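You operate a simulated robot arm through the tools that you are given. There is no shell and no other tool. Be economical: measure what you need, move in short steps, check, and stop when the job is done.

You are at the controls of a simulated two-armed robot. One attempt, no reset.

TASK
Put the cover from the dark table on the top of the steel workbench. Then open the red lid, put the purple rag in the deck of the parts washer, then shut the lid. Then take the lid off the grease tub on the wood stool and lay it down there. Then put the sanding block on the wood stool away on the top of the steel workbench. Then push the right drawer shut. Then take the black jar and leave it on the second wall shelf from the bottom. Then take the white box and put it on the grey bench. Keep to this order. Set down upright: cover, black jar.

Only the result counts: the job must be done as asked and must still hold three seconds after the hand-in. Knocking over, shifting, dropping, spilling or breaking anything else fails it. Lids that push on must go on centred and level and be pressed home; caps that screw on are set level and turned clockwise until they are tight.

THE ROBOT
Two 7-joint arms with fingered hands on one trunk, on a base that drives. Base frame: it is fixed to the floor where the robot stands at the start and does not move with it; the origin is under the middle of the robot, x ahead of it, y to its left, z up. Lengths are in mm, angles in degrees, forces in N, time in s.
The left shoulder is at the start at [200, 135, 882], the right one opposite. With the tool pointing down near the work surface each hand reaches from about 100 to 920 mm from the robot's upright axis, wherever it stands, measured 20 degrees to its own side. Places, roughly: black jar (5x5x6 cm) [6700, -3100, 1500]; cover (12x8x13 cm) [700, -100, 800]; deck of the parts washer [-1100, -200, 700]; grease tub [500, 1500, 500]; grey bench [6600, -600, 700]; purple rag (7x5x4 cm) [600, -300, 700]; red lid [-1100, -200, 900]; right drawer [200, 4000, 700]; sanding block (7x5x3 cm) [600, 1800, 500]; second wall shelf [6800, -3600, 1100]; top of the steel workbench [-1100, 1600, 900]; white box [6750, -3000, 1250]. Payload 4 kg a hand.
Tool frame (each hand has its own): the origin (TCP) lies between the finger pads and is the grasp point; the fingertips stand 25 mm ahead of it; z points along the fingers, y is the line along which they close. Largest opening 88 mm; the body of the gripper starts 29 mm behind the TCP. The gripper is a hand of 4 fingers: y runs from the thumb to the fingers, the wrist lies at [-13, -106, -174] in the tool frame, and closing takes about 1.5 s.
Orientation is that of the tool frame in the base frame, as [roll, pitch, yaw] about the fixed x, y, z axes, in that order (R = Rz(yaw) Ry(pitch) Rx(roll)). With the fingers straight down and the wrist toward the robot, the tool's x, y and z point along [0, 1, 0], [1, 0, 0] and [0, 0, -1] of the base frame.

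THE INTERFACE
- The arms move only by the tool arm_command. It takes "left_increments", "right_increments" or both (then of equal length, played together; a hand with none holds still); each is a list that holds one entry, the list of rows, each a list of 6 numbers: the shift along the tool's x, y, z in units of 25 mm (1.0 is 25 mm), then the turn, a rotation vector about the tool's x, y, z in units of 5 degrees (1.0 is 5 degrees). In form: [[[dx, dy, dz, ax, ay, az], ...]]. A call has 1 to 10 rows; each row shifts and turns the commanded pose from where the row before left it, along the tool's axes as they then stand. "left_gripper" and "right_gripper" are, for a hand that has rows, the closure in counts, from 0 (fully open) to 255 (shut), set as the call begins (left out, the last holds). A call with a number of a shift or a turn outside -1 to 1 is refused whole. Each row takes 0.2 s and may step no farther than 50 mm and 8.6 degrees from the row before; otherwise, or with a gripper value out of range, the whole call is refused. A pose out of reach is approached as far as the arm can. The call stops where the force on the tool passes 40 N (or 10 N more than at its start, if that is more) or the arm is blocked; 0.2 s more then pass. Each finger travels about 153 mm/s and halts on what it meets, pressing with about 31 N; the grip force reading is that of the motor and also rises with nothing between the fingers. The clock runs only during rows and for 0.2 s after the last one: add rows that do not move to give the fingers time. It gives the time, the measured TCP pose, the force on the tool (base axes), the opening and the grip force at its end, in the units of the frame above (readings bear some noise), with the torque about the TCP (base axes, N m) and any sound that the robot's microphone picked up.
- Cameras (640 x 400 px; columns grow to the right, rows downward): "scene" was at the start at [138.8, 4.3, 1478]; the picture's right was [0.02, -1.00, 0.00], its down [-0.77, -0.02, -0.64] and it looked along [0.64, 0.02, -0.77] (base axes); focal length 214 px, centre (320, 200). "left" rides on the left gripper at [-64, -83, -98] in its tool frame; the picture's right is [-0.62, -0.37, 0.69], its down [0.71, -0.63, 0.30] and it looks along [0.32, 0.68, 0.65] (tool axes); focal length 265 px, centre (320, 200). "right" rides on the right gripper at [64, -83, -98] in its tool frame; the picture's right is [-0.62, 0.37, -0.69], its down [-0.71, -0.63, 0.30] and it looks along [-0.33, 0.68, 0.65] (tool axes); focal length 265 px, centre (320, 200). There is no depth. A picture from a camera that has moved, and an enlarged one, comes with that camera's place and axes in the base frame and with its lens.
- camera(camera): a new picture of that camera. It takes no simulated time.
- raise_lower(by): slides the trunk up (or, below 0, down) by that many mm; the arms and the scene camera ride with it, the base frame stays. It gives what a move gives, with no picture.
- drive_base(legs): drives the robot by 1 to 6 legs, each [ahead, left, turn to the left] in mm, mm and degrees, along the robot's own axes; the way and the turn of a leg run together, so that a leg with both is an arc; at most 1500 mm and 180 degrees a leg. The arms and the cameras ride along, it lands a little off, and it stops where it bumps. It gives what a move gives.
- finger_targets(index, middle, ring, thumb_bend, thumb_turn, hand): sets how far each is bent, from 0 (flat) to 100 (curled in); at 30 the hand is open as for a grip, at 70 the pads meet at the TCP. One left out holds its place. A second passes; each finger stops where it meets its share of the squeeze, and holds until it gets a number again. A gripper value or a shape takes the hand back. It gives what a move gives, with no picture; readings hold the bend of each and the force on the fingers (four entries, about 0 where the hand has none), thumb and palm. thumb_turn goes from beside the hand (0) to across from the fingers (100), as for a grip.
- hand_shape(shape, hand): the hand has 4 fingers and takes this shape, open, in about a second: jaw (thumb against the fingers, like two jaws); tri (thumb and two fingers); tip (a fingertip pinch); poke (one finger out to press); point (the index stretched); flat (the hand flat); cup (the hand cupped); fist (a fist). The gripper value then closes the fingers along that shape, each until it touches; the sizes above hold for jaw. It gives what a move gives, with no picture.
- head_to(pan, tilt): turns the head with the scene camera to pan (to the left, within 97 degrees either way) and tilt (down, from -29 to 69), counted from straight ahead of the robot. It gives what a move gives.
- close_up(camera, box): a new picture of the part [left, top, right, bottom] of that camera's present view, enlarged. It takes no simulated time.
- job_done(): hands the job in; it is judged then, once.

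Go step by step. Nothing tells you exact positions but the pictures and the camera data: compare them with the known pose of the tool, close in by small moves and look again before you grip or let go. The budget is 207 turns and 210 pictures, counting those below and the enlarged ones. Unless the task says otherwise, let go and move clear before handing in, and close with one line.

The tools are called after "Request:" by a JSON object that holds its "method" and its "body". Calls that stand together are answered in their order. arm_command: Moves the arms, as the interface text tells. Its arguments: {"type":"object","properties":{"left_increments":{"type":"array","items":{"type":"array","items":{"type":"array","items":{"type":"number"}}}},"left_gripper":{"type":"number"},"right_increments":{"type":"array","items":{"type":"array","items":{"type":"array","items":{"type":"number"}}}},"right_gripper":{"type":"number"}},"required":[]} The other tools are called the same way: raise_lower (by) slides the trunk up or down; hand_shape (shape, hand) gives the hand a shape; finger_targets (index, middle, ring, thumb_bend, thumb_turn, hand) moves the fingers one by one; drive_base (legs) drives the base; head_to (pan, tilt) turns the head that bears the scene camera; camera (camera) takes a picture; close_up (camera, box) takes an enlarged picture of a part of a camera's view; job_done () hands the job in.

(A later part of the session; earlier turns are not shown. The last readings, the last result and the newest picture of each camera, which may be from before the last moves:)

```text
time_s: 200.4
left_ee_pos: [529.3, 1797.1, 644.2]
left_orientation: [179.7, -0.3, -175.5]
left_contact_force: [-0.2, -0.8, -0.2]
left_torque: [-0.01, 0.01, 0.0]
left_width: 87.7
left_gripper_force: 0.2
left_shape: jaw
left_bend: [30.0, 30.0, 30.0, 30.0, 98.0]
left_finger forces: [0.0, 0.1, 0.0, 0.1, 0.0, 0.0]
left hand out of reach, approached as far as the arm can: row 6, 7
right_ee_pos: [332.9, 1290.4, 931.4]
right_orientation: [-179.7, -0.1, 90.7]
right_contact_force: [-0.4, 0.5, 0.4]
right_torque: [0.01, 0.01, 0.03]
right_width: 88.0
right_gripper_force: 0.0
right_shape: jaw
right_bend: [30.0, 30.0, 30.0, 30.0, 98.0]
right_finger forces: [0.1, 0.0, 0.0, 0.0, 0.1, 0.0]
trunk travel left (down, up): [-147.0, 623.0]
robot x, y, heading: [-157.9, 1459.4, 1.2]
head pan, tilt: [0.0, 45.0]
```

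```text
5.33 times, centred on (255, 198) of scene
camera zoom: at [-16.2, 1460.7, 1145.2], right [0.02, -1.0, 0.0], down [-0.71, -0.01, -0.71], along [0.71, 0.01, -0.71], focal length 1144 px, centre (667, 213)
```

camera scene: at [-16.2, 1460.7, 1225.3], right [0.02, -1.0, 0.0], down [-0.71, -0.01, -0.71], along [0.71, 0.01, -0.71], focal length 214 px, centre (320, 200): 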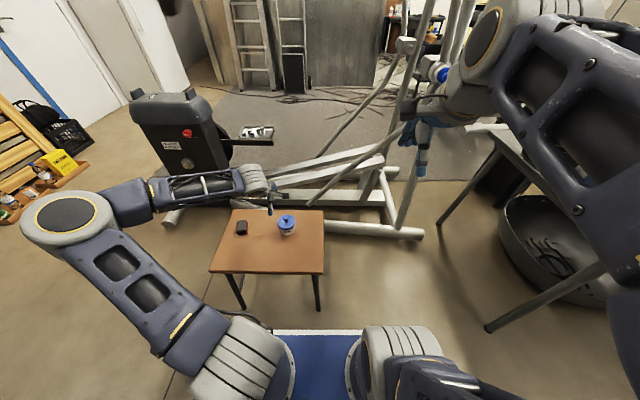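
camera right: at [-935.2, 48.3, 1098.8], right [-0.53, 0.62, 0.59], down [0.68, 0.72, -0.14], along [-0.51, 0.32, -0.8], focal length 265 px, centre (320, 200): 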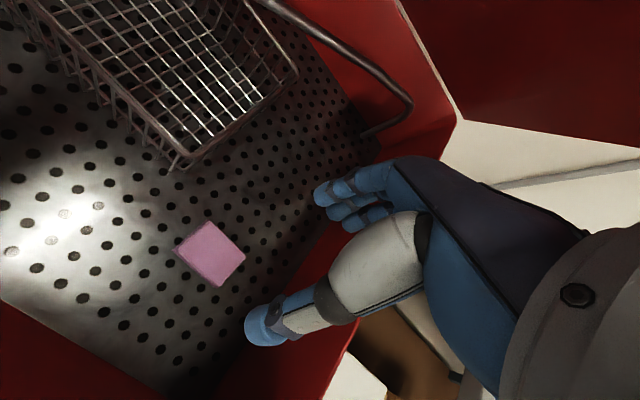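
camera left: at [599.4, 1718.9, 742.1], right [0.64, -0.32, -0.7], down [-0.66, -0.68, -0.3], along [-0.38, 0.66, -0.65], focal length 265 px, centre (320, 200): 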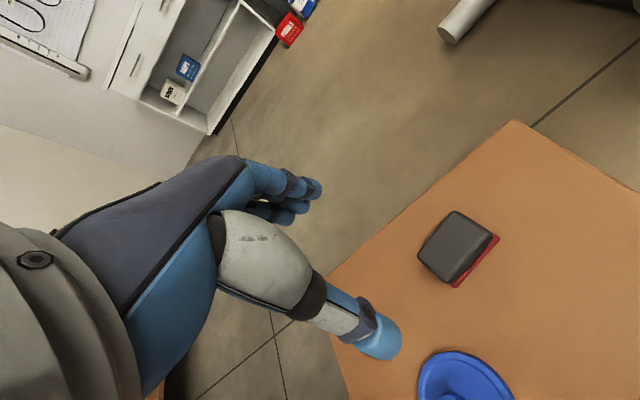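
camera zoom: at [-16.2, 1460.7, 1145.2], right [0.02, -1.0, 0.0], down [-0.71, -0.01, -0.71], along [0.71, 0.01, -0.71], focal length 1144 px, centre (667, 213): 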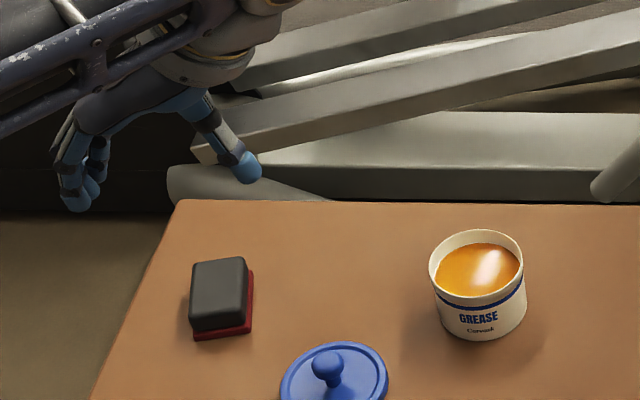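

Re-evaluating contacts, the open fingertips reach about 42 mm ahead of the TCP, so the stool is at z≈468 and the block's top at about 498, centre near [546, 1803]. I'll adjust and lower for another look.

Request:
{"method": "arm_command", "body": {"left_increments": [[[-0.35, 0.1, 0.6, 0, 0, 0], [-0.35, 0.1, 0.6, 0, 0, 0], [0, 0, 0.7, 0, 0, 0], [0, 0, 0.7, 0, 0, 0], [0, 0, 0, 0, 0, 0]]]}}

Request:
{"method": "camera", "body": {"camera": "left"}}

Request:
{"method": "close_up", "body": {"camera": "scene", "box": [210, 160, 300, 235]}}

```text
time_s: 201.6
left_ee_pos: [536.8, 1811.1, 579.6]
left_orientation: [179.8, -0.3, -175.6]
left_contact_force: [0.2, -0.5, 0.1]
left_torque: [0.03, -0.02, 0.01]
left_width: 87.8
left_gripper_force: 0.0
left_shape: jaw
left_bend: [30.0, 30.0, 30.0, 30.0, 98.0]
left_finger forces: [0.1, 0.1, 0.0, 0.1, 0.1, 0.1]
left hand out of reach, approached as far as the arm can: row 1, 2
right_ee_pos: [332.2, 1291.4, 931.0]
right_orientation: [-179.7, 0.1, 90.8]
right_contact_force: [0.2, 0.8, 0.6]
right_torque: [-0.02, -0.02, 0.01]
right_width: 87.6
right_gripper_force: 0.1
right_shape: jaw
right_bend: [30.0, 30.0, 30.0, 30.0, 98.0]
right_finger forces: [0.1, 0.1, 0.0, 0.0, 0.0, 0.1]
trunk travel left (down, up): [-147.0, 623.0]
robot x, y, heading: [-163.5, 1454.1, 1.2]
head pan, tilt: [0.0, 45.0]
```

```text
79 pictures are left
camera left: at [607.2, 1731.9, 677.1], right [0.64, -0.32, -0.7], down [-0.67, -0.68, -0.3], along [-0.38, 0.66, -0.65], focal length 265 px, centre (320, 200)
```

left: 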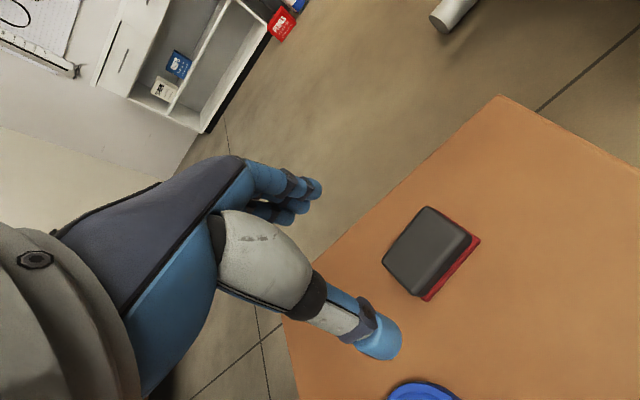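

```text
5.33 times, centred on (255, 198) of scene
camera zoom: at [-16.2, 1460.7, 1145.2], right [0.02, -1.0, 0.0], down [-0.71, -0.01, -0.71], along [0.71, 0.01, -0.71], focal length 1144 px, centre (667, 213)
```

zoom: 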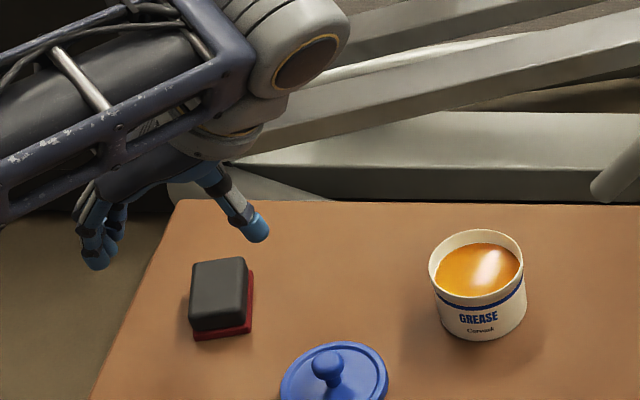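

Three views agree on a lower block: centre about [557, 1812], top z≈480. The fingers had landed on its top earlier. The arm is at its limit in x, so I'll drive 40 mm closer and come over the block.

Request:
{"method": "drive_base", "body": {"legs": [[40, 0, 0]]}}

Request:
{"method": "arm_command", "body": {"left_increments": [[[0.4, 0, 0.4, 0, 0, 0], [0.2, 0, 0.8, 0, 0, 0], [0, 0, 0.8, 0, 0, 0], [0, 0, 0, 0, 0, 0]]]}}

Request:
{"method": "camera", "body": {"camera": "left"}}

Request:
{"method": "close_up", "body": {"camera": "scene", "box": [210, 160, 300, 235]}}

```text
time_s: 202.5
left_ee_pos: [576.7, 1811.3, 579.5]
left_orientation: [179.7, -0.3, -175.6]
left_contact_force: [0.3, 0.5, 0.4]
left_torque: [0.02, 0.01, 0.04]
left_width: 87.6
left_gripper_force: 0.1
left_shape: jaw
left_bend: [30.0, 30.0, 30.0, 30.0, 98.0]
left_finger forces: [0.1, 0.1, 0.0, 0.0, 0.1, 0.0]
right_ee_pos: [373.1, 1291.9, 931.8]
right_orientation: [-179.7, 0.0, 90.8]
right_contact_force: [-0.1, 0.2, -0.2]
right_torque: [-0.01, 0.01, -0.04]
right_width: 88.0
right_gripper_force: 0.0
right_shape: jaw
right_bend: [30.0, 30.0, 30.0, 30.0, 98.0]
right_finger forces: [0.1, 0.0, 0.1, 0.0, 0.0, 0.1]
trunk travel left (down, up): [-147.0, 623.0]
robot x, y, heading: [-120.7, 1457.3, 1.0]
head pan, tilt: [0.0, 45.0]
```

```text
time_s: 203.5
left_ee_pos: [562.0, 1810.4, 528.5]
left_orientation: [179.7, -0.3, -175.5]
left_contact_force: [-0.3, 0.2, 0.0]
left_torque: [0.0, 0.02, -0.01]
left_width: 87.8
left_gripper_force: 0.0
left_shape: jaw
left_bend: [30.0, 30.0, 30.0, 30.0, 98.0]
left_finger forces: [0.1, 0.0, 0.1, 0.0, 0.0, 0.1]
right_ee_pos: [373.6, 1291.5, 931.9]
right_orientation: [-179.7, -0.1, 90.9]
right_contact_force: [0.1, 0.9, -0.1]
right_torque: [0.01, 0.02, -0.01]
right_width: 87.8
right_gripper_force: 0.0
right_shape: jaw
right_bend: [30.0, 30.0, 30.0, 30.0, 98.0]
right_finger forces: [0.0, 0.0, 0.0, 0.0, 0.0, 0.0]
trunk travel left (down, up): [-147.0, 623.0]
robot x, y, heading: [-118.5, 1457.8, 1.4]
head pan, tilt: [0.0, 45.0]
```

```text
77 pictures are left
camera left: at [632.1, 1731.9, 627.0], right [0.64, -0.32, -0.7], down [-0.67, -0.68, -0.3], along [-0.38, 0.66, -0.65], focal length 265 px, centre (320, 200)
```

left: 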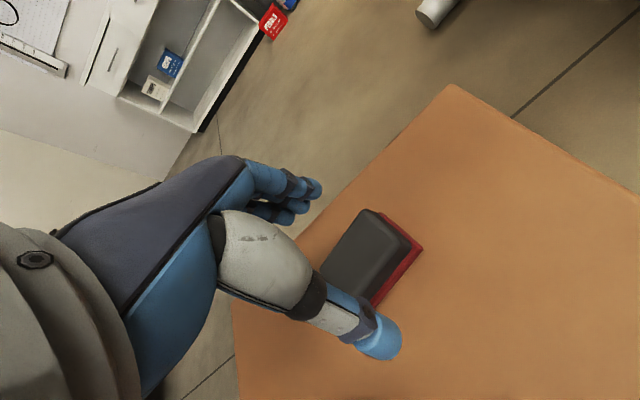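

```text
5.33 times, centred on (255, 198) of scene
camera zoom: at [23.9, 1461.5, 1145.2], right [0.02, -1.0, 0.0], down [-0.71, -0.01, -0.71], along [0.71, 0.01, -0.71], focal length 1144 px, centre (667, 213)
```

zoom: 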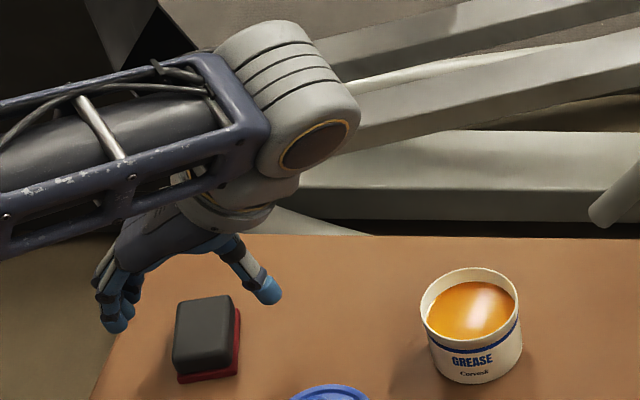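

Now the views agree: block centre about [557, 1813, 480]. I'll descend over it.

Request:
{"method": "arm_command", "body": {"left_increments": [[[0.19, 0.13, 0.5, 0, 0, 0], [0, 0, 0.6, 0, 0, 0], [0, 0, 0.5, 0, 0, 0], [0, 0, 0, 0, 0, 0]]]}}

Request:
{"method": "camera", "body": {"camera": "left"}}

```text
time_s: 204.5
left_ee_pos: [556.6, 1813.9, 489.0]
left_orientation: [179.7, -0.3, -175.6]
left_contact_force: [-0.5, 0.1, 0.7]
left_torque: [0.0, 0.03, -0.03]
left_width: 87.6
left_gripper_force: 0.0
left_shape: jaw
left_bend: [30.0, 30.0, 30.0, 30.0, 98.0]
left_finger forces: [0.0, 0.0, 0.0, 0.0, 0.0, 0.0]
right_ee_pos: [372.7, 1291.5, 931.8]
right_orientation: [-179.7, 0.0, 90.7]
right_contact_force: [1.1, -0.2, 0.2]
right_torque: [0.01, -0.01, 0.0]
right_width: 87.8
right_gripper_force: 0.0
right_shape: jaw
right_bend: [30.0, 30.0, 30.0, 30.0, 98.0]
right_finger forces: [0.1, 0.0, 0.0, 0.1, 0.0, 0.0]
trunk travel left (down, up): [-147.0, 623.0]
robot x, y, heading: [-119.5, 1455.9, 1.2]
head pan, tilt: [0.0, 45.0]
```

```text
75 pictures are left
camera left: at [626.5, 1734.8, 586.8], right [0.64, -0.32, -0.7], down [-0.67, -0.68, -0.3], along [-0.38, 0.66, -0.65], focal length 265 px, centre (320, 200)
```

left: 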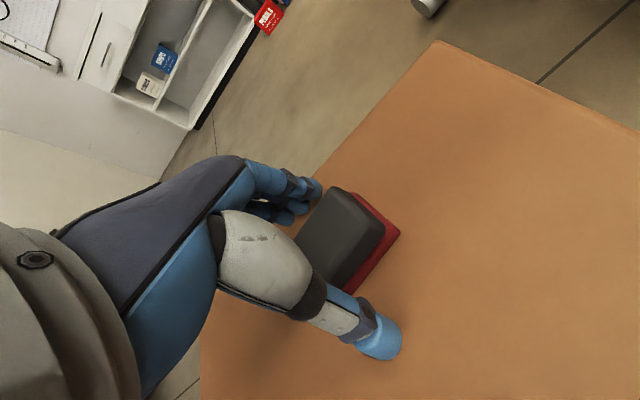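

Request:
{"method": "arm_command", "body": {"left_increments": [[[-0.16, 0, 0.16, 0, 0, 0], [0, 0, 0.16, 0, 0, 0], [0, 0, 0, 0, 0, 0]]]}}

Request:
{"method": "arm_command", "body": {"left_increments": [[[0, 0, 0, 0, 0, 0], [0, 0, 0, 0, 0, 0], [0, 0, 0, 0, 0, 0], [0, 0, 0, 0, 0, 0], [0, 0, 0, 0, 0, 0], [0, 0, 0, 0, 0, 0], [0, 0, 0, 0, 0, 0]]], "left_gripper": 255}}

Request:
{"method": "camera", "body": {"camera": "left"}}

```text
time_s: 205.3
left_ee_pos: [559.7, 1813.9, 483.1]
left_orientation: [179.6, -0.2, -175.7]
left_contact_force: [-1.4, -3.3, 19.6]
left_torque: [0.86, 0.27, 0.08]
left_width: 85.9
left_gripper_force: 0.0
left_shape: jaw
left_bend: [30.0, 30.0, 30.0, 30.0, 98.0]
left_finger forces: [0.2, 18.7, 0.1, 0.0, 0.7, 0.1]
right_ee_pos: [373.4, 1290.8, 932.1]
right_orientation: [-179.7, -0.1, 90.8]
right_contact_force: [-0.9, 0.1, 0.1]
right_torque: [0.01, 0.02, 0.0]
right_width: 87.9
right_gripper_force: 0.0
right_shape: jaw
right_bend: [30.0, 30.0, 30.0, 30.0, 98.0]
right_finger forces: [0.1, 0.0, 0.1, 0.0, 0.0, 0.0]
trunk travel left (down, up): [-147.0, 623.0]
robot x, y, heading: [-118.4, 1459.6, 1.0]
head pan, tilt: [0.0, 45.0]
```

```text
time_s: 205.8
left_ee_pos: [562.9, 1811.7, 485.1]
left_orientation: [179.9, 0.4, -175.8]
left_contact_force: [-0.8, -1.2, 14.1]
left_torque: [-0.49, 0.03, -0.07]
left_width: 37.0
left_gripper_force: 31.4
left_shape: jaw
left_bend: [75.0, 51.0, 50.0, 70.0, 100.0]
left_finger forces: [15.7, 7.8, 3.8, 0.0, 40.5, 0.1]
right_ee_pos: [372.6, 1292.5, 932.6]
right_orientation: [-179.7, 0.0, 90.8]
right_contact_force: [-0.2, 0.2, -0.3]
right_torque: [0.01, 0.0, -0.01]
right_width: 87.8
right_gripper_force: 0.1
right_shape: jaw
right_bend: [30.0, 30.0, 30.0, 30.0, 98.0]
right_finger forces: [0.1, 0.0, 0.0, 0.0, 0.1, 0.0]
trunk travel left (down, up): [-147.0, 623.0]
robot x, y, heading: [-119.1, 1457.6, 1.0]
head pan, tilt: [0.0, 45.0]
stopped in row 2 (left hand): the force on the tool passed its limit at 42 N (the readings are from after the stop); the commanded pose is now the measured one
```

```text
74 pictures are left
camera left: at [632.1, 1731.7, 584.2], right [0.65, -0.32, -0.69], down [-0.67, -0.68, -0.31], along [-0.37, 0.66, -0.65], focal length 265 px, centre (320, 200)
```

left: 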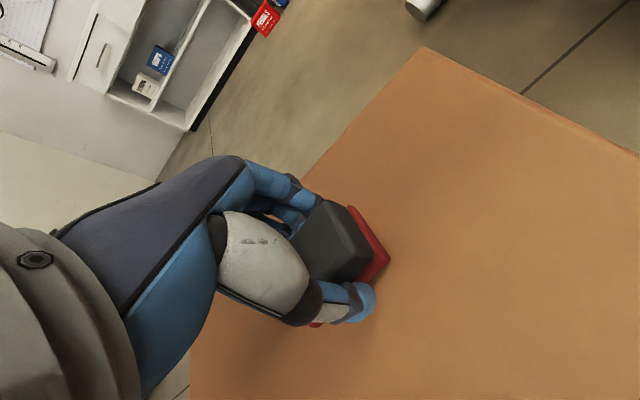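

The block is gripped across its width. I'll lift slowly and check.

Request:
{"method": "arm_command", "body": {"left_increments": [[[0, 0, 0, 0, 0, 0], [0, 0, 0, 0, 0, 0], [0, 0, -0.2, 0, 0, 0], [0, 0, -0.4, 0, 0, 0], [0, 0, -0.6, 0, 0, 0], [0, 0, -0.8, 0, 0, 0], [0, 0, -1, 0, 0, 0], [0, 0, 0, 0, 0, 0]]]}}

Request:
{"method": "camera", "body": {"camera": "left"}}

```text
time_s: 207.7
left_ee_pos: [562.5, 1812.1, 558.6]
left_orientation: [-180.0, 0.1, -175.9]
left_contact_force: [0.1, -0.1, -0.9]
left_torque: [0.0, 0.01, -0.01]
left_width: 36.6
left_gripper_force: 30.9
left_shape: jaw
left_bend: [74.0, 51.0, 51.0, 71.0, 100.0]
left_finger forces: [17.1, 8.0, 3.4, 0.0, 28.8, 0.0]
right_ee_pos: [371.5, 1291.2, 931.3]
right_orientation: [-179.6, 0.1, 90.8]
right_contact_force: [0.0, 0.0, 0.7]
right_torque: [0.0, 0.0, 0.04]
right_width: 87.7
right_gripper_force: 0.0
right_shape: jaw
right_bend: [30.0, 30.0, 30.0, 30.0, 98.0]
right_finger forces: [0.0, 0.0, 0.1, 0.0, 0.1, 0.1]
trunk travel left (down, up): [-147.0, 623.0]
robot x, y, heading: [-122.3, 1458.4, 1.3]
head pan, tilt: [0.0, 45.0]
```

```text
73 pictures are left
camera left: at [631.7, 1732.4, 658.1], right [0.65, -0.32, -0.69], down [-0.67, -0.68, -0.31], along [-0.37, 0.66, -0.65], focal length 265 px, centre (320, 200)
```

left: 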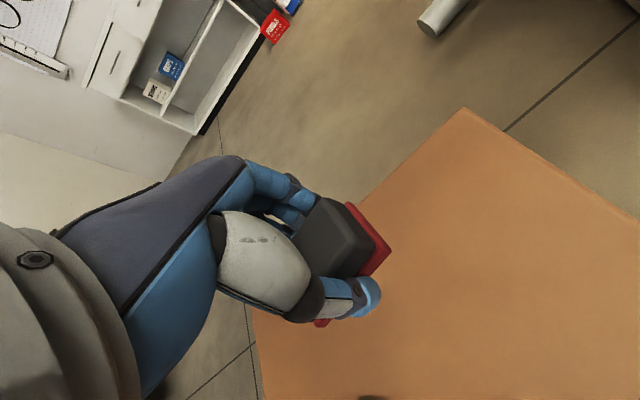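

The block is held. I'll raise the trunk, lift the arm and unwind the wrist before turning to the workbench.

Request:
{"method": "raise_lower", "body": {"by": 340}}

Request:
{"method": "arm_command", "body": {"left_increments": [[[0, 0, -1, 0, 0, 1], [0, 0, -1, 0, 0, 1], [0, 0, -1, 0, 0, 1], [0, 0, -1, 0, 0, 1], [0, 0, -1, 0, 0, 1], [0, 0, -1, 0, 0, 1], [0, 0, -1, 0, 0, 1], [0, 0, -1, 0, 0, 1], [0, 0, -1, 0, 0, 1], [0, 0, -1, 0, 0, 1]]]}}

Request:
{"method": "arm_command", "body": {"left_increments": [[[-0.6, -0.6, -0.5, 0, 0, 1], [-0.6, -0.6, -0.5, 0, 0, 1], [-0.6, -0.6, 0, 0, 0, 1], [-0.6, -0.6, 0, 0, 0, 1], [-0.6, -0.6, 0, 0, 0, 1], [-0.6, -0.6, 0, 0, 0, 1], [-0.6, -0.6, 0, 0, 0, 1], [-0.6, 0, 0, 0, 0, 0], [-0.6, 0, 0, 0, 0, 0]]]}}

Request:
{"method": "drive_base", "body": {"legs": [[-130, 0, 0], [0, 0, 90], [100, 0, 0], [0, 0, 90]]}}

Request:
{"method": "camera", "body": {"camera": "scene"}}

Request:
{"method": "camera", "body": {"camera": "left"}}

```text
time_s: 211.0
left_ee_pos: [562.6, 1811.8, 898.9]
left_orientation: [-180.0, 0.1, -175.9]
left_contact_force: [-0.2, 0.3, -1.0]
left_torque: [0.03, 0.01, 0.01]
left_width: 36.6
left_gripper_force: 31.0
left_shape: jaw
left_bend: [74.0, 51.0, 51.0, 71.0, 100.0]
left_finger forces: [17.1, 8.0, 3.2, 0.1, 28.9, 0.0]
right_ee_pos: [373.5, 1291.9, 1272.9]
right_orientation: [-179.7, 0.0, 90.8]
right_contact_force: [0.2, -0.8, 0.2]
right_torque: [0.04, 0.01, 0.0]
right_width: 87.8
right_gripper_force: 0.1
right_shape: jaw
right_bend: [30.0, 30.0, 30.0, 30.0, 98.0]
right_finger forces: [0.0, 0.0, 0.1, 0.0, 0.0, 0.0]
trunk travel left (down, up): [-487.0, 283.0]
robot x, y, heading: [-117.9, 1457.9, 1.1]
head pan, tilt: [0.0, 45.0]
```

```text
time_s: 213.2
left_ee_pos: [561.4, 1810.8, 1150.5]
left_orientation: [179.9, 0.0, 134.0]
left_contact_force: [0.7, -0.5, -1.0]
left_torque: [0.01, 0.04, -0.01]
left_width: 36.6
left_gripper_force: 31.0
left_shape: jaw
left_bend: [74.0, 51.0, 51.0, 71.0, 100.0]
left_finger forces: [17.1, 7.9, 3.6, 0.1, 28.7, 0.0]
right_ee_pos: [373.8, 1291.3, 1272.5]
right_orientation: [-179.7, 0.0, 90.8]
right_contact_force: [-0.3, 0.2, 0.3]
right_torque: [0.03, 0.02, 0.0]
right_width: 87.8
right_gripper_force: 0.2
right_shape: jaw
right_bend: [30.0, 30.0, 30.0, 30.0, 98.0]
right_finger forces: [0.1, 0.0, 0.0, 0.1, 0.1, 0.1]
trunk travel left (down, up): [-487.0, 283.0]
robot x, y, heading: [-119.1, 1456.5, 1.1]
head pan, tilt: [0.0, 45.0]
```

```text
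time_s: 215.2
left_ee_pos: [526.7, 1641.2, 1173.3]
left_orientation: [179.9, 0.0, 99.1]
left_contact_force: [-0.2, 0.6, -0.9]
left_torque: [-0.01, -0.02, 0.03]
left_width: 36.3
left_gripper_force: 31.3
left_shape: jaw
left_bend: [74.0, 51.0, 52.0, 71.0, 100.0]
left_finger forces: [17.3, 8.0, 3.5, 0.1, 28.8, 0.0]
right_ee_pos: [372.4, 1292.9, 1270.9]
right_orientation: [-179.8, 0.0, 90.8]
right_contact_force: [-0.1, 0.7, -0.1]
right_torque: [-0.01, 0.0, -0.02]
right_width: 88.1
right_gripper_force: 0.1
right_shape: jaw
right_bend: [30.0, 30.0, 30.0, 30.0, 98.0]
right_finger forces: [0.1, 0.0, 0.1, 0.1, 0.0, 0.0]
trunk travel left (down, up): [-487.0, 283.0]
robot x, y, heading: [-119.9, 1457.8, 1.1]
head pan, tilt: [0.0, 45.0]
```

```text
time_s: 224.9
left_ee_pos: [-899.5, 1364.1, 1175.3]
left_orientation: [180.0, 0.1, -80.4]
left_contact_force: [0.8, 0.4, 0.0]
left_torque: [0.01, -0.01, 0.0]
left_width: 35.8
left_gripper_force: 31.3
left_shape: jaw
left_bend: [74.0, 52.0, 52.0, 71.0, 99.0]
left_finger forces: [16.7, 7.8, 3.7, 0.0, 28.2, 0.0]
right_ee_pos: [-748.9, 1715.4, 1272.8]
right_orientation: [-179.6, 0.0, -88.7]
right_contact_force: [-0.7, 0.1, 0.5]
right_torque: [0.0, 0.01, 0.0]
right_width: 87.8
right_gripper_force: 0.0
right_shape: jaw
right_bend: [30.0, 30.0, 30.0, 30.0, 98.0]
right_finger forces: [0.1, 0.0, 0.0, 0.0, 0.1, 0.0]
trunk travel left (down, up): [-487.0, 283.0]
robot x, y, heading: [-257.6, 1556.6, -178.5]
head pan, tilt: [0.0, 45.0]
```

```text
72 pictures are left
camera scene: at [-393.6, 1552.8, 1485.2], right [-0.03, 1.0, 0.0], down [0.71, 0.02, -0.71], along [-0.71, -0.02, -0.71], focal length 214 px, centre (320, 200)
```

scene: 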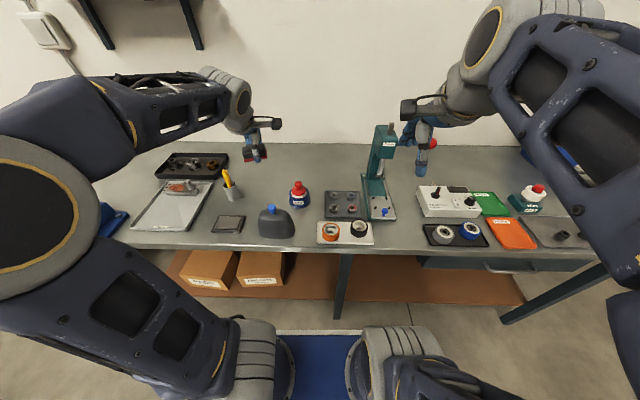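

```text
71 pictures are left
camera left: at [-828.2, 1441.0, 1273.1], right [0.26, 0.67, -0.69], down [0.74, -0.6, -0.31], along [-0.62, -0.43, -0.65], focal length 265 px, centre (320, 200)
```

left: 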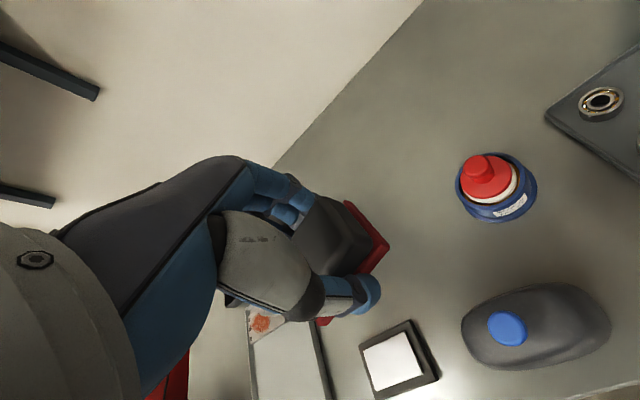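

The free spot at about [-1040, 1305] lies between the pen cup and the glue bottle. I move the block over it and lower.

Request:
{"method": "arm_command", "body": {"left_increments": [[[0.23, 0.99, 0, 0, 0, 0], [0.23, 0.99, 0, 0, 0, 0], [0.23, 0.99, 0, 0, 0, 0], [0.23, 0.99, 0, 0, 0, 0], [0.23, 0.99, 0, 0, 0, 0], [0.23, 0.99, 0, 0, 0, 0], [0, 0, 1, 0, 0, 0], [0, 0, 1, 0, 0, 0], [0, 0, 1, 0, 0, 0], [0, 0, 1, 0, 0, 0]]]}}

Request:
{"method": "arm_command", "body": {"left_increments": [[[0, 0, 1, 0, 0, 0], [0, 0, 1, 0, 0, 0], [0, 0, 1, 0, 0, 0], [0, 0, 1, 0, 0, 0], [0, 0, 0.8, 0, 0, 0], [0, 0, 0, 0, 0, 0]]]}}

Request:
{"method": "camera", "body": {"camera": "left"}}

Request:
{"method": "close_up", "body": {"camera": "scene", "box": [200, 120, 340, 240]}}

```text
time_s: 227.1
left_ee_pos: [-1024.2, 1310.7, 1076.1]
left_orientation: [179.8, 0.0, -80.3]
left_contact_force: [-0.8, 1.0, -0.9]
left_torque: [0.01, 0.01, 0.01]
left_width: 35.5
left_gripper_force: 31.3
left_shape: jaw
left_bend: [74.0, 52.0, 52.0, 71.0, 99.0]
left_finger forces: [17.0, 7.6, 4.0, 0.1, 28.3, 0.1]
left hand out of reach, approached as far as the arm can: row 6
right_ee_pos: [-746.9, 1715.8, 1271.8]
right_orientation: [-179.7, 0.0, -88.7]
right_contact_force: [0.6, -0.1, 0.7]
right_torque: [0.02, -0.01, 0.03]
right_width: 87.9
right_gripper_force: 0.0
right_shape: jaw
right_bend: [30.0, 30.0, 30.0, 30.0, 98.0]
right_finger forces: [0.0, 0.0, 0.0, 0.1, 0.0, 0.1]
trunk travel left (down, up): [-487.0, 283.0]
robot x, y, heading: [-253.0, 1554.1, -178.5]
head pan, tilt: [0.0, 45.0]
```

```text
time_s: 228.5
left_ee_pos: [-1023.4, 1311.5, 955.9]
left_orientation: [179.9, 0.0, -80.4]
left_contact_force: [0.1, 0.1, 0.2]
left_torque: [0.03, -0.01, 0.01]
left_width: 35.7
left_gripper_force: 31.1
left_shape: jaw
left_bend: [74.0, 52.0, 52.0, 71.0, 99.0]
left_finger forces: [16.9, 7.6, 4.4, 0.1, 28.3, 0.0]
right_ee_pos: [-749.3, 1714.1, 1271.7]
right_orientation: [-179.7, 0.0, -88.7]
right_contact_force: [-0.5, -0.2, 0.9]
right_torque: [0.03, -0.04, 0.0]
right_width: 87.9
right_gripper_force: 0.0
right_shape: jaw
right_bend: [30.0, 30.0, 30.0, 30.0, 98.0]
right_finger forces: [0.0, 0.0, 0.1, 0.0, 0.0, 0.0]
trunk travel left (down, up): [-487.0, 283.0]
robot x, y, heading: [-257.9, 1552.3, -178.2]
head pan, tilt: [0.0, 45.0]
```

```text
70 pictures are left
camera left: at [-953.4, 1387.9, 1053.8], right [0.26, 0.67, -0.69], down [0.74, -0.6, -0.31], along [-0.62, -0.43, -0.65], focal length 265 px, centre (320, 200)
```

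left: 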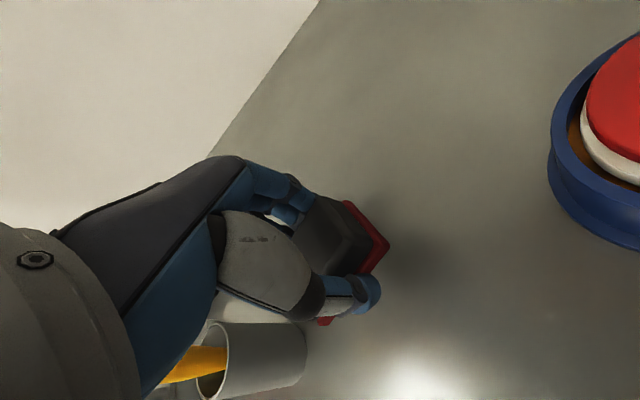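

```text
3.33 times, centred on (270, 180) of scene
camera zoom: at [-393.6, 1552.9, 1485.2], right [-0.03, 1.0, 0.0], down [0.71, 0.02, -0.71], along [-0.71, -0.02, -0.71], focal length 715 px, centre (487, 267)
```

zoom: 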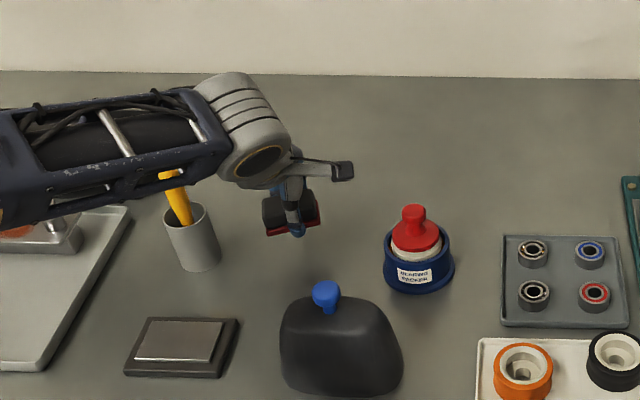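

The arm stays clear of the pen cup. I'll lower the rest in small steps.

Request:
{"method": "arm_command", "body": {"left_increments": [[[0, 0, 0.5, 0, 0, 0], [0, 0, 0.5, 0, 0, 0], [0, 0, 0.2, 0, 0, 0], [0, 0, 0.2, 0, 0, 0], [0, 0, 0, 0, 0, 0]]]}}

Request:
{"method": "camera", "body": {"camera": "left"}}

```text
time_s: 229.7
left_ee_pos: [-1024.7, 1312.4, 919.8]
left_orientation: [179.9, 0.0, -80.5]
left_contact_force: [0.8, 0.3, -0.5]
left_torque: [-0.02, 0.0, 0.0]
left_width: 35.6
left_gripper_force: 30.6
left_shape: jaw
left_bend: [74.0, 52.0, 53.0, 71.0, 99.0]
left_finger forces: [17.0, 7.6, 4.3, 0.0, 28.3, 0.0]
right_ee_pos: [-746.6, 1715.9, 1271.7]
right_orientation: [-179.7, 0.0, -88.8]
right_contact_force: [0.9, -0.4, -0.2]
right_torque: [0.01, -0.01, 0.04]
right_width: 87.7
right_gripper_force: 0.1
right_shape: jaw
right_bend: [30.0, 30.0, 30.0, 30.0, 98.0]
right_finger forces: [0.0, 0.0, 0.0, 0.0, 0.0, 0.0]
trunk travel left (down, up): [-487.0, 283.0]
robot x, y, heading: [-253.9, 1552.7, -178.4]
head pan, tilt: [0.0, 45.0]
```

```text
68 pictures are left
camera left: at [-953.7, 1387.8, 1018.6], right [0.26, 0.67, -0.69], down [0.74, -0.6, -0.31], along [-0.62, -0.43, -0.65], focal length 265 px, centre (320, 200)
```

left: 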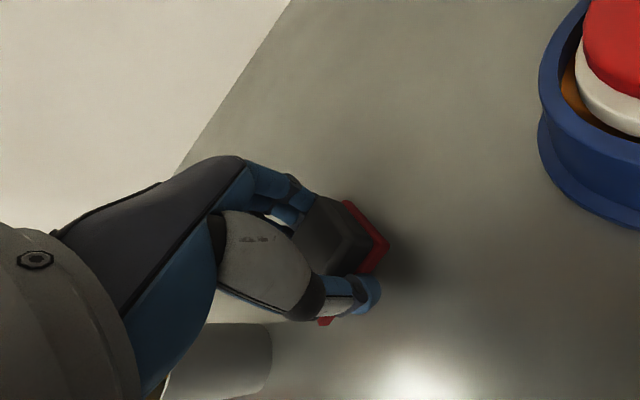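

Request:
{"method": "arm_command", "body": {"left_increments": [[[0, 0, 0.2, 0, 0, 0], [0, 0, 0.2, 0, 0, 0], [0, 0, 0.2, 0, 0, 0], [0, 0, 0, 0, 0, 0]]]}}

Request:
{"method": "close_up", "body": {"camera": "scene", "box": [220, 140, 320, 220]}}

```text
time_s: 230.7
left_ee_pos: [-1025.6, 1311.7, 906.1]
left_orientation: [179.8, -0.1, -80.4]
left_contact_force: [-0.4, 1.6, 4.5]
left_torque: [-0.14, 0.04, 0.01]
left_width: 35.6
left_gripper_force: 30.8
left_shape: jaw
left_bend: [74.0, 52.0, 52.0, 71.0, 99.0]
left_finger forces: [16.8, 7.5, 7.1, 0.1, 29.2, 0.0]
right_ee_pos: [-747.5, 1714.9, 1271.5]
right_orientation: [-179.8, 0.0, -88.7]
right_contact_force: [-0.1, -0.3, 0.0]
right_torque: [0.03, 0.01, 0.0]
right_width: 87.9
right_gripper_force: 0.0
right_shape: jaw
right_bend: [30.0, 30.0, 30.0, 30.0, 98.0]
right_finger forces: [0.0, 0.0, 0.0, 0.0, 0.0, 0.0]
trunk travel left (down, up): [-487.0, 283.0]
robot x, y, heading: [-252.8, 1552.0, -178.3]
head pan, tilt: [0.0, 45.0]
```

```text
5.00 times, centred on (270, 180) of scene
camera zoom: at [-393.6, 1552.9, 1485.3], right [-0.03, 1.0, 0.0], down [0.71, 0.02, -0.71], along [-0.71, -0.02, -0.71], focal length 1072 px, centre (570, 300)
```

zoom: 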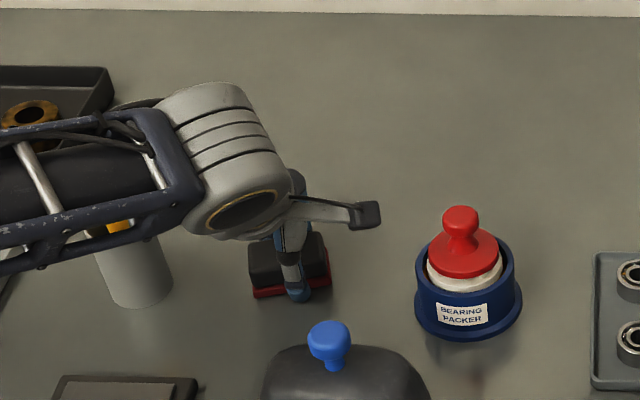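

Contact with the bench. I'll press 2 mm, open partway and rise.

Request:
{"method": "arm_command", "body": {"left_increments": [[[0, 0, 0.08, 0, 0, 0], [0, 0, 0, 0, 0, 0], [0, 0, 0, 0, 0, 0]]]}}

Request:
{"method": "arm_command", "body": {"left_increments": [[[0, 0, 0, 0, 0, 0], [0, 0, 0, 0, 0, 0], [0, 0, 0, 0, 0, 0], [0, 0, 0, 0, 0, 0], [0, 0, 0, 0, 0, 0]]], "left_gripper": 70}}

Request:
{"method": "arm_command", "body": {"left_increments": [[[0, 0, -0.4, 0, 0, 0], [0, 0, -0.8, 0, 0, 0], [0, 0, -1, 0, 0, 0], [0, 0, -1, 0, 0, 0], [0, 0, -1, 0, 0, 0], [0, 0, -1, 0, 0, 0], [0, 0, -1, 0, 0, 0], [0, 0, -1, 0, 0, 0], [0, 0, -1, 0, 0, 0], [0, 0, -1, 0, 0, 0]]]}}

Request:
{"method": "close_up", "body": {"camera": "scene", "box": [140, 110, 400, 270]}}

```text
time_s: 231.5
left_ee_pos: [-1024.7, 1310.6, 906.0]
left_orientation: [179.7, 0.0, -80.3]
left_contact_force: [0.8, 0.7, 25.4]
left_torque: [0.12, -0.65, -0.05]
left_width: 35.8
left_gripper_force: 31.5
left_shape: jaw
left_bend: [74.0, 52.0, 52.0, 72.0, 99.0]
left_finger forces: [16.6, 7.4, 7.0, 0.1, 50.2, 0.0]
right_ee_pos: [-747.1, 1716.2, 1272.2]
right_orientation: [-179.7, 0.1, -88.7]
right_contact_force: [0.0, 0.8, 0.0]
right_torque: [-0.01, -0.01, -0.02]
right_width: 87.9
right_gripper_force: 0.0
right_shape: jaw
right_bend: [30.0, 30.0, 30.0, 30.0, 98.0]
right_finger forces: [0.1, 0.0, 0.0, 0.1, 0.0, 0.1]
trunk travel left (down, up): [-487.0, 283.0]
robot x, y, heading: [-254.3, 1557.6, -178.3]
head pan, tilt: [0.0, 45.0]
```

```text
time_s: 232.7
left_ee_pos: [-1025.1, 1311.5, 905.3]
left_orientation: [179.6, 0.0, -80.4]
left_contact_force: [-6.1, -0.7, 30.0]
left_torque: [0.2, -0.48, 0.1]
left_width: 55.1
left_gripper_force: 0.1
left_shape: jaw
left_bend: [27.0, 36.0, 33.0, 68.0, 99.0]
left_finger forces: [0.0, 3.4, 0.1, 0.0, 26.8, 0.0]
right_ee_pos: [-747.4, 1715.2, 1272.7]
right_orientation: [-179.6, 0.0, -88.7]
right_contact_force: [0.3, 1.0, -1.2]
right_torque: [0.04, 0.02, 0.01]
right_width: 87.8
right_gripper_force: 0.0
right_shape: jaw
right_bend: [30.0, 30.0, 30.0, 30.0, 98.0]
right_finger forces: [0.0, 0.1, 0.1, 0.0, 0.0, 0.0]
trunk travel left (down, up): [-487.0, 283.0]
robot x, y, heading: [-253.8, 1557.6, -178.3]
head pan, tilt: [0.0, 45.0]
```

```text
time_s: 234.9
left_ee_pos: [-1023.2, 1311.2, 1132.6]
left_orientation: [179.9, 0.0, -80.4]
left_contact_force: [-1.3, -0.2, 0.3]
left_torque: [-0.01, -0.02, 0.0]
left_width: 63.7
left_gripper_force: 0.0
left_shape: jaw
left_bend: [27.0, 36.0, 33.0, 56.0, 99.0]
left_finger forces: [0.0, 0.1, 0.0, 0.0, 0.0, 0.0]
right_ee_pos: [-748.2, 1714.5, 1272.8]
right_orientation: [-179.7, -0.1, -88.7]
right_contact_force: [0.4, 1.0, -0.6]
right_torque: [-0.05, 0.01, -0.01]
right_width: 87.8
right_gripper_force: 0.1
right_shape: jaw
right_bend: [30.0, 30.0, 30.0, 30.0, 98.0]
right_finger forces: [0.0, 0.0, 0.1, 0.1, 0.0, 0.0]
trunk travel left (down, up): [-487.0, 283.0]
robot x, y, heading: [-252.3, 1553.4, -178.3]
head pan, tilt: [0.0, 45.0]
```

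```text
2.46 times, centred on (270, 190) of scene
camera zoom: at [-393.7, 1552.8, 1485.2], right [-0.03, 1.0, 0.0], down [0.71, 0.02, -0.71], along [-0.71, -0.02, -0.71], focal length 528 px, centre (443, 225)
```

zoom: 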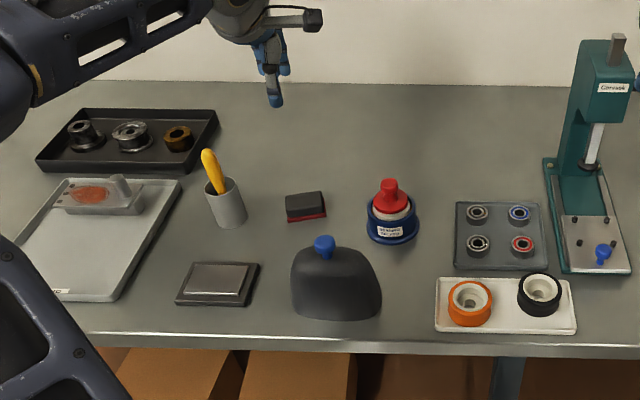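

The sanding block is placed. Next I go to the white cabinet on the +y wall for the right drawer.

Request:
{"method": "arm_command", "body": {"left_increments": [[[0, -1, -0.3, 0, 0, 0.2], [0, -1, -0.3, 0, 0, 0.2], [0, -1, -0.3, 0, 0, 0.2], [0, -1, -0.3, 0, 0, 0.2], [0, -1, 0, 0, 0, 0.2], [0, -1, 0, 0, 0, 0.2], [0, -1, 0, 0, 0, 0.2], [0, -1, 0, 0, 0, 0.2], [0, -1, 0, 0, 0, 0], [0, -1, 0, 0, 0, 0]]], "left_gripper": 0}}

Request:
{"method": "drive_base", "body": {"legs": [[0, 0, -92], [900, 0, 0], [0, -450, 0], [400, 0, 0]]}}

Request:
{"method": "head_to", "body": {"pan": 0, "tilt": 30}}

Request:
{"method": "camera", "body": {"camera": "scene"}}

```text
time_s: 237.1
left_ee_pos: [-775.5, 1334.3, 1161.6]
left_orientation: [179.9, 0.0, -88.5]
left_contact_force: [0.0, 0.0, -0.2]
left_torque: [-0.02, 0.0, -0.02]
left_width: 87.6
left_gripper_force: 0.1
left_shape: jaw
left_bend: [30.0, 30.0, 30.0, 30.0, 98.0]
left_finger forces: [0.0, 0.1, 0.1, 0.1, 0.1, 0.0]
right_ee_pos: [-748.1, 1715.0, 1272.2]
right_orientation: [-179.7, -0.1, -88.7]
right_contact_force: [-0.7, -0.3, 0.4]
right_torque: [-0.01, -0.01, 0.01]
right_width: 88.0
right_gripper_force: 0.1
right_shape: jaw
right_bend: [30.0, 30.0, 30.0, 30.0, 98.0]
right_finger forces: [0.0, 0.0, 0.0, 0.1, 0.1, 0.1]
trunk travel left (down, up): [-487.0, 283.0]
robot x, y, heading: [-253.8, 1552.9, -178.4]
head pan, tilt: [0.0, 45.0]
```

```text
time_s: 250.1
left_ee_pos: [-24.9, 3386.3, 1163.8]
left_orientation: [179.9, 0.0, -179.3]
left_contact_force: [-0.5, -0.7, -1.0]
left_torque: [0.0, -0.01, -0.03]
left_width: 87.8
left_gripper_force: 0.1
left_shape: jaw
left_bend: [30.0, 30.0, 30.0, 30.0, 98.0]
left_finger forces: [0.0, 0.0, 0.0, 0.0, 0.0, 0.0]
right_ee_pos: [356.2, 3353.8, 1271.9]
right_orientation: [-179.7, 0.0, -179.7]
right_contact_force: [0.4, -0.4, 0.6]
right_torque: [-0.02, 0.0, 0.03]
right_width: 87.5
right_gripper_force: 0.1
right_shape: jaw
right_bend: [30.0, 30.0, 30.0, 30.0, 98.0]
right_finger forces: [0.1, 0.0, 0.0, 0.0, 0.0, 0.1]
trunk travel left (down, up): [-487.0, 283.0]
robot x, y, heading: [188.7, 2863.5, 90.7]
head pan, tilt: [0.0, 45.0]
```

```text
time_s: 250.9
left_ee_pos: [-24.9, 3386.2, 1162.6]
left_orientation: [179.9, 0.1, -179.3]
left_contact_force: [0.5, -0.2, 0.6]
left_torque: [0.05, -0.01, -0.02]
left_width: 87.7
left_gripper_force: 0.0
left_shape: jaw
left_bend: [30.0, 30.0, 30.0, 30.0, 98.0]
left_finger forces: [0.0, 0.1, 0.0, 0.0, 0.0, 0.0]
right_ee_pos: [356.0, 3351.7, 1272.6]
right_orientation: [-179.7, -0.1, -179.6]
right_contact_force: [-0.1, 0.4, -0.3]
right_torque: [0.0, 0.01, -0.01]
right_width: 88.0
right_gripper_force: 0.1
right_shape: jaw
right_bend: [30.0, 30.0, 30.0, 30.0, 98.0]
right_finger forces: [0.0, 0.0, 0.0, 0.1, 0.0, 0.0]
trunk travel left (down, up): [-487.0, 283.0]
robot x, y, heading: [193.1, 2864.1, 90.5]
head pan, tilt: [0.0, 30.0]
```

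```text
65 pictures are left
camera scene: at [187.5, 3014.1, 1507.8], right [1.0, 0.01, 0.0], down [0.01, -0.5, -0.87], along [-0.01, 0.87, -0.5], focal length 214 px, centre (320, 200)
```

scene: 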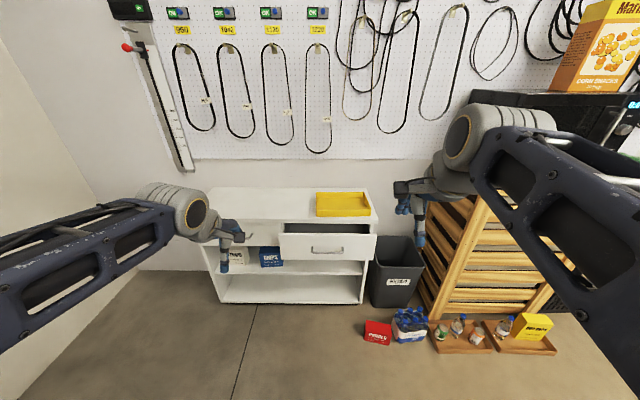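

The right drawer stands open with its front at about [219, 3895, 700]. I'll move closer and bring the right fist down in front of it.

Request:
{"method": "drive_base", "body": {"legs": [[200, 0, 0]]}}

Request:
{"method": "hand_shape", "body": {"hand": "right", "shape": "fist"}}

Request:
{"method": "arm_command", "body": {"right_increments": [[[0.45, 0.2, 1, 0, 0, 0], [0.45, 0.2, 1, 0, 0, 0], [0.45, 0.2, 1, 0, 0, 0], [0.45, 0.2, 1, 0, 0, 0], [0.45, 0.2, 1, 0, 0, 0], [0.45, 0.2, 1, 0, 0, 0], [0.45, 0.2, 1, 0, 0, 0], [0.45, 0.2, 1, 0, 0, 0], [0.45, 0.2, 1, 0, 0, 0], [0.45, 0.2, 1, 0, 0, 0]]]}}

Request:
{"method": "arm_command", "body": {"right_increments": [[[0, 0.2, 1, 0, 0, 0], [0, 0.2, 1, 0, 0, 0], [0, 0.2, 1, 0, 0, 0], [0, 0.2, 1, 0, 0, 0], [0, 0.2, 1, 0, 0, 0], [0, 0.2, 1, 0, 0, 0], [0, 0.2, 1, 0, 0, 0], [0, 0.2, 1, 0, 0, 0], [0, 0.2, 1, 0, 0, 0], [0, 0.2, 1, 0, 0, 0]]]}}

Request:
{"method": "camera", "body": {"camera": "scene"}}

Request:
{"method": "camera", "body": {"camera": "right"}}

```text
time_s: 252.5
left_ee_pos: [-26.8, 3587.4, 1161.6]
left_orientation: [179.9, -0.1, -179.4]
left_contact_force: [0.2, -0.4, 0.7]
left_torque: [0.0, 0.01, -0.02]
left_width: 88.0
left_gripper_force: 0.1
left_shape: jaw
left_bend: [30.0, 30.0, 30.0, 30.0, 98.0]
left_finger forces: [0.1, 0.1, 0.0, 0.0, 0.1, 0.1]
right_ee_pos: [353.7, 3552.8, 1271.3]
right_orientation: [-179.8, 0.0, -179.7]
right_contact_force: [0.2, 0.1, 0.7]
right_torque: [-0.03, 0.03, -0.02]
right_width: 87.7
right_gripper_force: 0.1
right_shape: jaw
right_bend: [30.0, 30.0, 30.0, 30.0, 98.0]
right_finger forces: [0.1, 0.0, 0.0, 0.0, 0.0, 0.1]
trunk travel left (down, up): [-487.0, 283.0]
robot x, y, heading: [184.7, 3063.9, 90.8]
head pan, tilt: [0.0, 30.0]
```

```text
time_s: 253.4
left_ee_pos: [-26.7, 3588.2, 1161.8]
left_orientation: [179.9, 0.0, -179.4]
left_contact_force: [0.1, -0.3, 0.6]
left_torque: [-0.01, -0.01, -0.01]
left_width: 87.7
left_gripper_force: 0.0
left_shape: jaw
left_bend: [30.0, 30.0, 30.0, 30.0, 98.0]
left_finger forces: [0.0, 0.0, 0.0, 0.0, 0.1, 0.1]
right_ee_pos: [355.4, 3551.7, 1271.9]
right_orientation: [-179.7, 0.0, -179.6]
right_contact_force: [-0.1, -0.6, -0.7]
right_torque: [-0.01, -0.04, 0.01]
right_width: 0.0
right_gripper_force: 0.0
right_shape: fist
right_bend: [100.0, 100.0, 100.0, 86.0, 85.0]
right_finger forces: [0.0, 0.0, 0.1, 0.0, 0.1, 0.1]
trunk travel left (down, up): [-487.0, 283.0]
robot x, y, heading: [187.6, 3061.2, 90.5]
head pan, tilt: [0.0, 30.0]
```

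```text
time_s: 255.6
left_ee_pos: [-24.4, 3586.5, 1161.6]
left_orientation: [179.9, 0.0, -179.4]
left_contact_force: [-0.3, -0.9, 0.6]
left_torque: [0.01, 0.01, 0.03]
left_width: 87.8
left_gripper_force: 0.0
left_shape: jaw
left_bend: [30.0, 30.0, 30.0, 30.0, 98.0]
left_finger forces: [0.0, 0.0, 0.0, 0.0, 0.0, 0.0]
right_ee_pos: [242.7, 3599.8, 1021.4]
right_orientation: [-179.6, 0.1, -179.7]
right_contact_force: [0.0, -0.3, 0.3]
right_torque: [-0.01, -0.02, -0.04]
right_width: 0.1
right_gripper_force: 0.0
right_shape: fist
right_bend: [100.0, 100.0, 100.0, 86.0, 85.0]
right_finger forces: [0.0, 0.1, 0.0, 0.0, 0.1, 0.1]
trunk travel left (down, up): [-487.0, 283.0]
robot x, y, heading: [184.2, 3063.3, 90.4]
head pan, tilt: [0.0, 30.0]
```

```text
time_s: 257.8
left_ee_pos: [-25.9, 3587.0, 1162.3]
left_orientation: [179.8, 0.0, -179.3]
left_contact_force: [-0.3, 0.1, -0.4]
left_torque: [0.01, 0.0, 0.0]
left_width: 88.3
left_gripper_force: 0.1
left_shape: jaw
left_bend: [30.0, 30.0, 30.0, 30.0, 98.0]
left_finger forces: [0.2, 0.0, 0.0, 0.0, 0.0, 0.1]
right_ee_pos: [241.5, 3648.3, 770.3]
right_orientation: [-179.7, 0.0, -179.7]
right_contact_force: [1.2, -0.3, 0.1]
right_torque: [0.0, 0.01, 0.04]
right_width: 0.0
right_gripper_force: 0.1
right_shape: fist
right_bend: [100.0, 100.0, 100.0, 86.0, 85.0]
right_finger forces: [0.0, 0.0, 0.0, 0.0, 0.1, 0.0]
trunk travel left (down, up): [-487.0, 283.0]
robot x, y, heading: [183.3, 3065.0, 90.7]
head pan, tilt: [0.0, 30.0]
```

```text
64 pictures are left
camera scene: at [185.6, 3214.3, 1507.9], right [1.0, 0.01, 0.0], down [0.01, -0.5, -0.87], along [-0.01, 0.87, -0.5], focal length 214 px, centre (320, 200)
```

scene: 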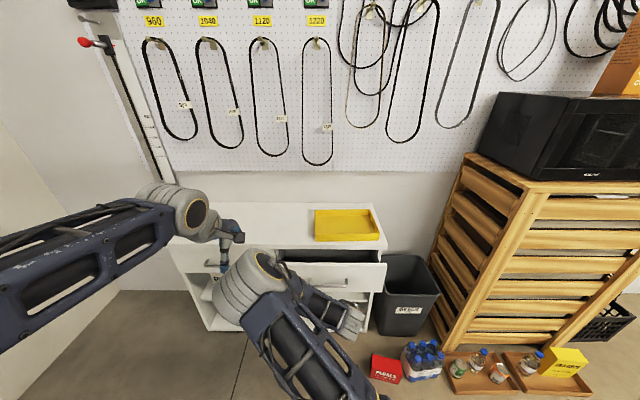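

```text
63 pictures are left
camera right: at [177.2, 3566.1, 869.2], right [0.62, 0.38, 0.69], down [0.72, -0.63, -0.3], along [0.32, 0.68, -0.66], focal length 265 px, centre (320, 200)
```

right: 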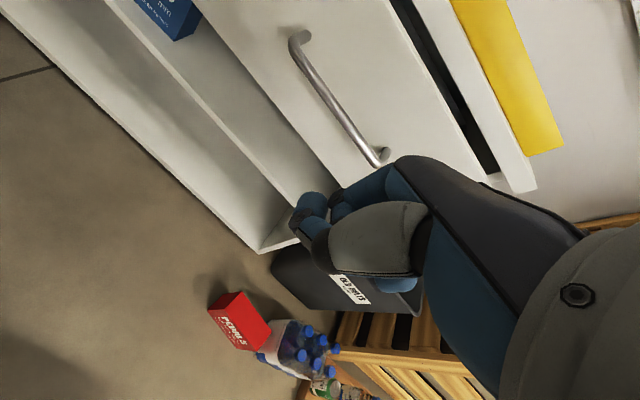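

The handle is at about [213, 3877, 700] and the drawer face spans z 600–782. I'll lower the fist to drawer height and advance.

Request:
{"method": "arm_command", "body": {"right_increments": [[[0.37, 0.3, 0.8, 0, 0, 0], [0.37, 0.3, 0.8, 0, 0, 0], [0.37, 0.3, 0.8, 0, 0, 0], [0, 0.4, 0.8, 0, 0, 0], [0, 0.8, 0, 0, 0, 0], [0, 0.8, 0, 0, 0, 0], [0, 0.8, 0, 0, 0, 0], [0, 0.8, 0, 0, 0, 0], [0, 0, 0, 0, 0, 0]]]}}

Request:
{"method": "camera", "body": {"camera": "scene"}}

Request:
{"method": "camera", "body": {"camera": "right"}}

```text
time_s: 259.8
left_ee_pos: [-26.1, 3587.1, 1163.4]
left_orientation: [179.9, 0.0, -179.4]
left_contact_force: [0.7, 0.2, -0.1]
left_torque: [0.0, 0.0, 0.02]
left_width: 88.2
left_gripper_force: 0.1
left_shape: jaw
left_bend: [30.0, 30.0, 30.0, 30.0, 98.0]
left_finger forces: [0.1, 0.0, 0.0, 0.0, 0.0, 0.1]
right_ee_pos: [214.9, 3760.3, 691.3]
right_orientation: [-179.8, 0.0, -179.8]
right_contact_force: [-0.4, 0.8, 0.2]
right_torque: [0.0, -0.04, -0.01]
right_width: 0.0
right_gripper_force: 0.0
right_shape: fist
right_bend: [100.0, 100.0, 100.0, 86.0, 85.0]
right_finger forces: [0.0, 0.0, 0.1, 0.1, 0.0, 0.1]
trunk travel left (down, up): [-487.0, 283.0]
robot x, y, heading: [180.8, 3059.9, 90.8]
head pan, tilt: [0.0, 30.0]
```

```text
62 pictures are left
camera scene: at [185.5, 3214.4, 1507.8], right [1.0, 0.01, 0.0], down [0.01, -0.5, -0.87], along [-0.01, 0.87, -0.5], focal length 214 px, centre (320, 200)
```

scene: 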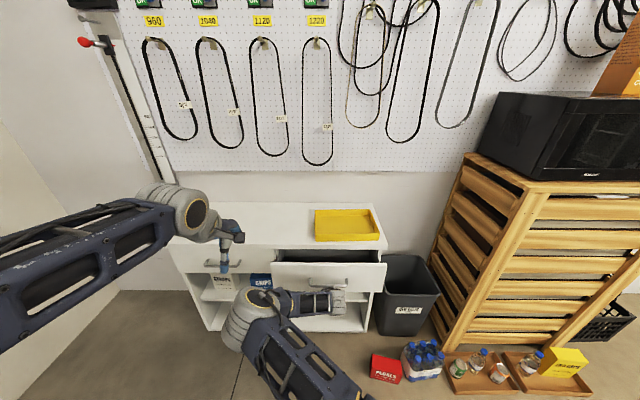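

```text
61 pictures are left
camera right: at [149.4, 3677.2, 788.9], right [0.62, 0.38, 0.69], down [0.72, -0.63, -0.3], along [0.32, 0.68, -0.66], focal length 265 px, centre (320, 200)
```

right: 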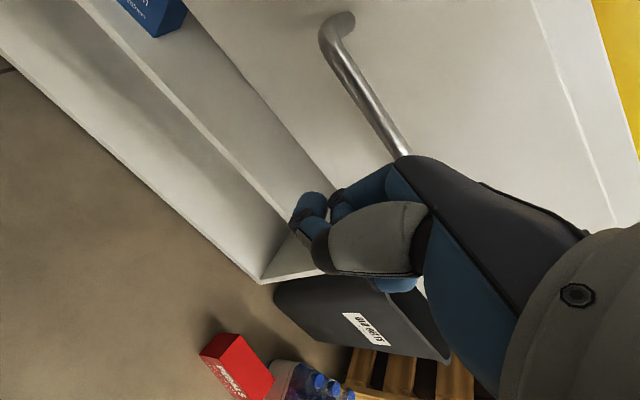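

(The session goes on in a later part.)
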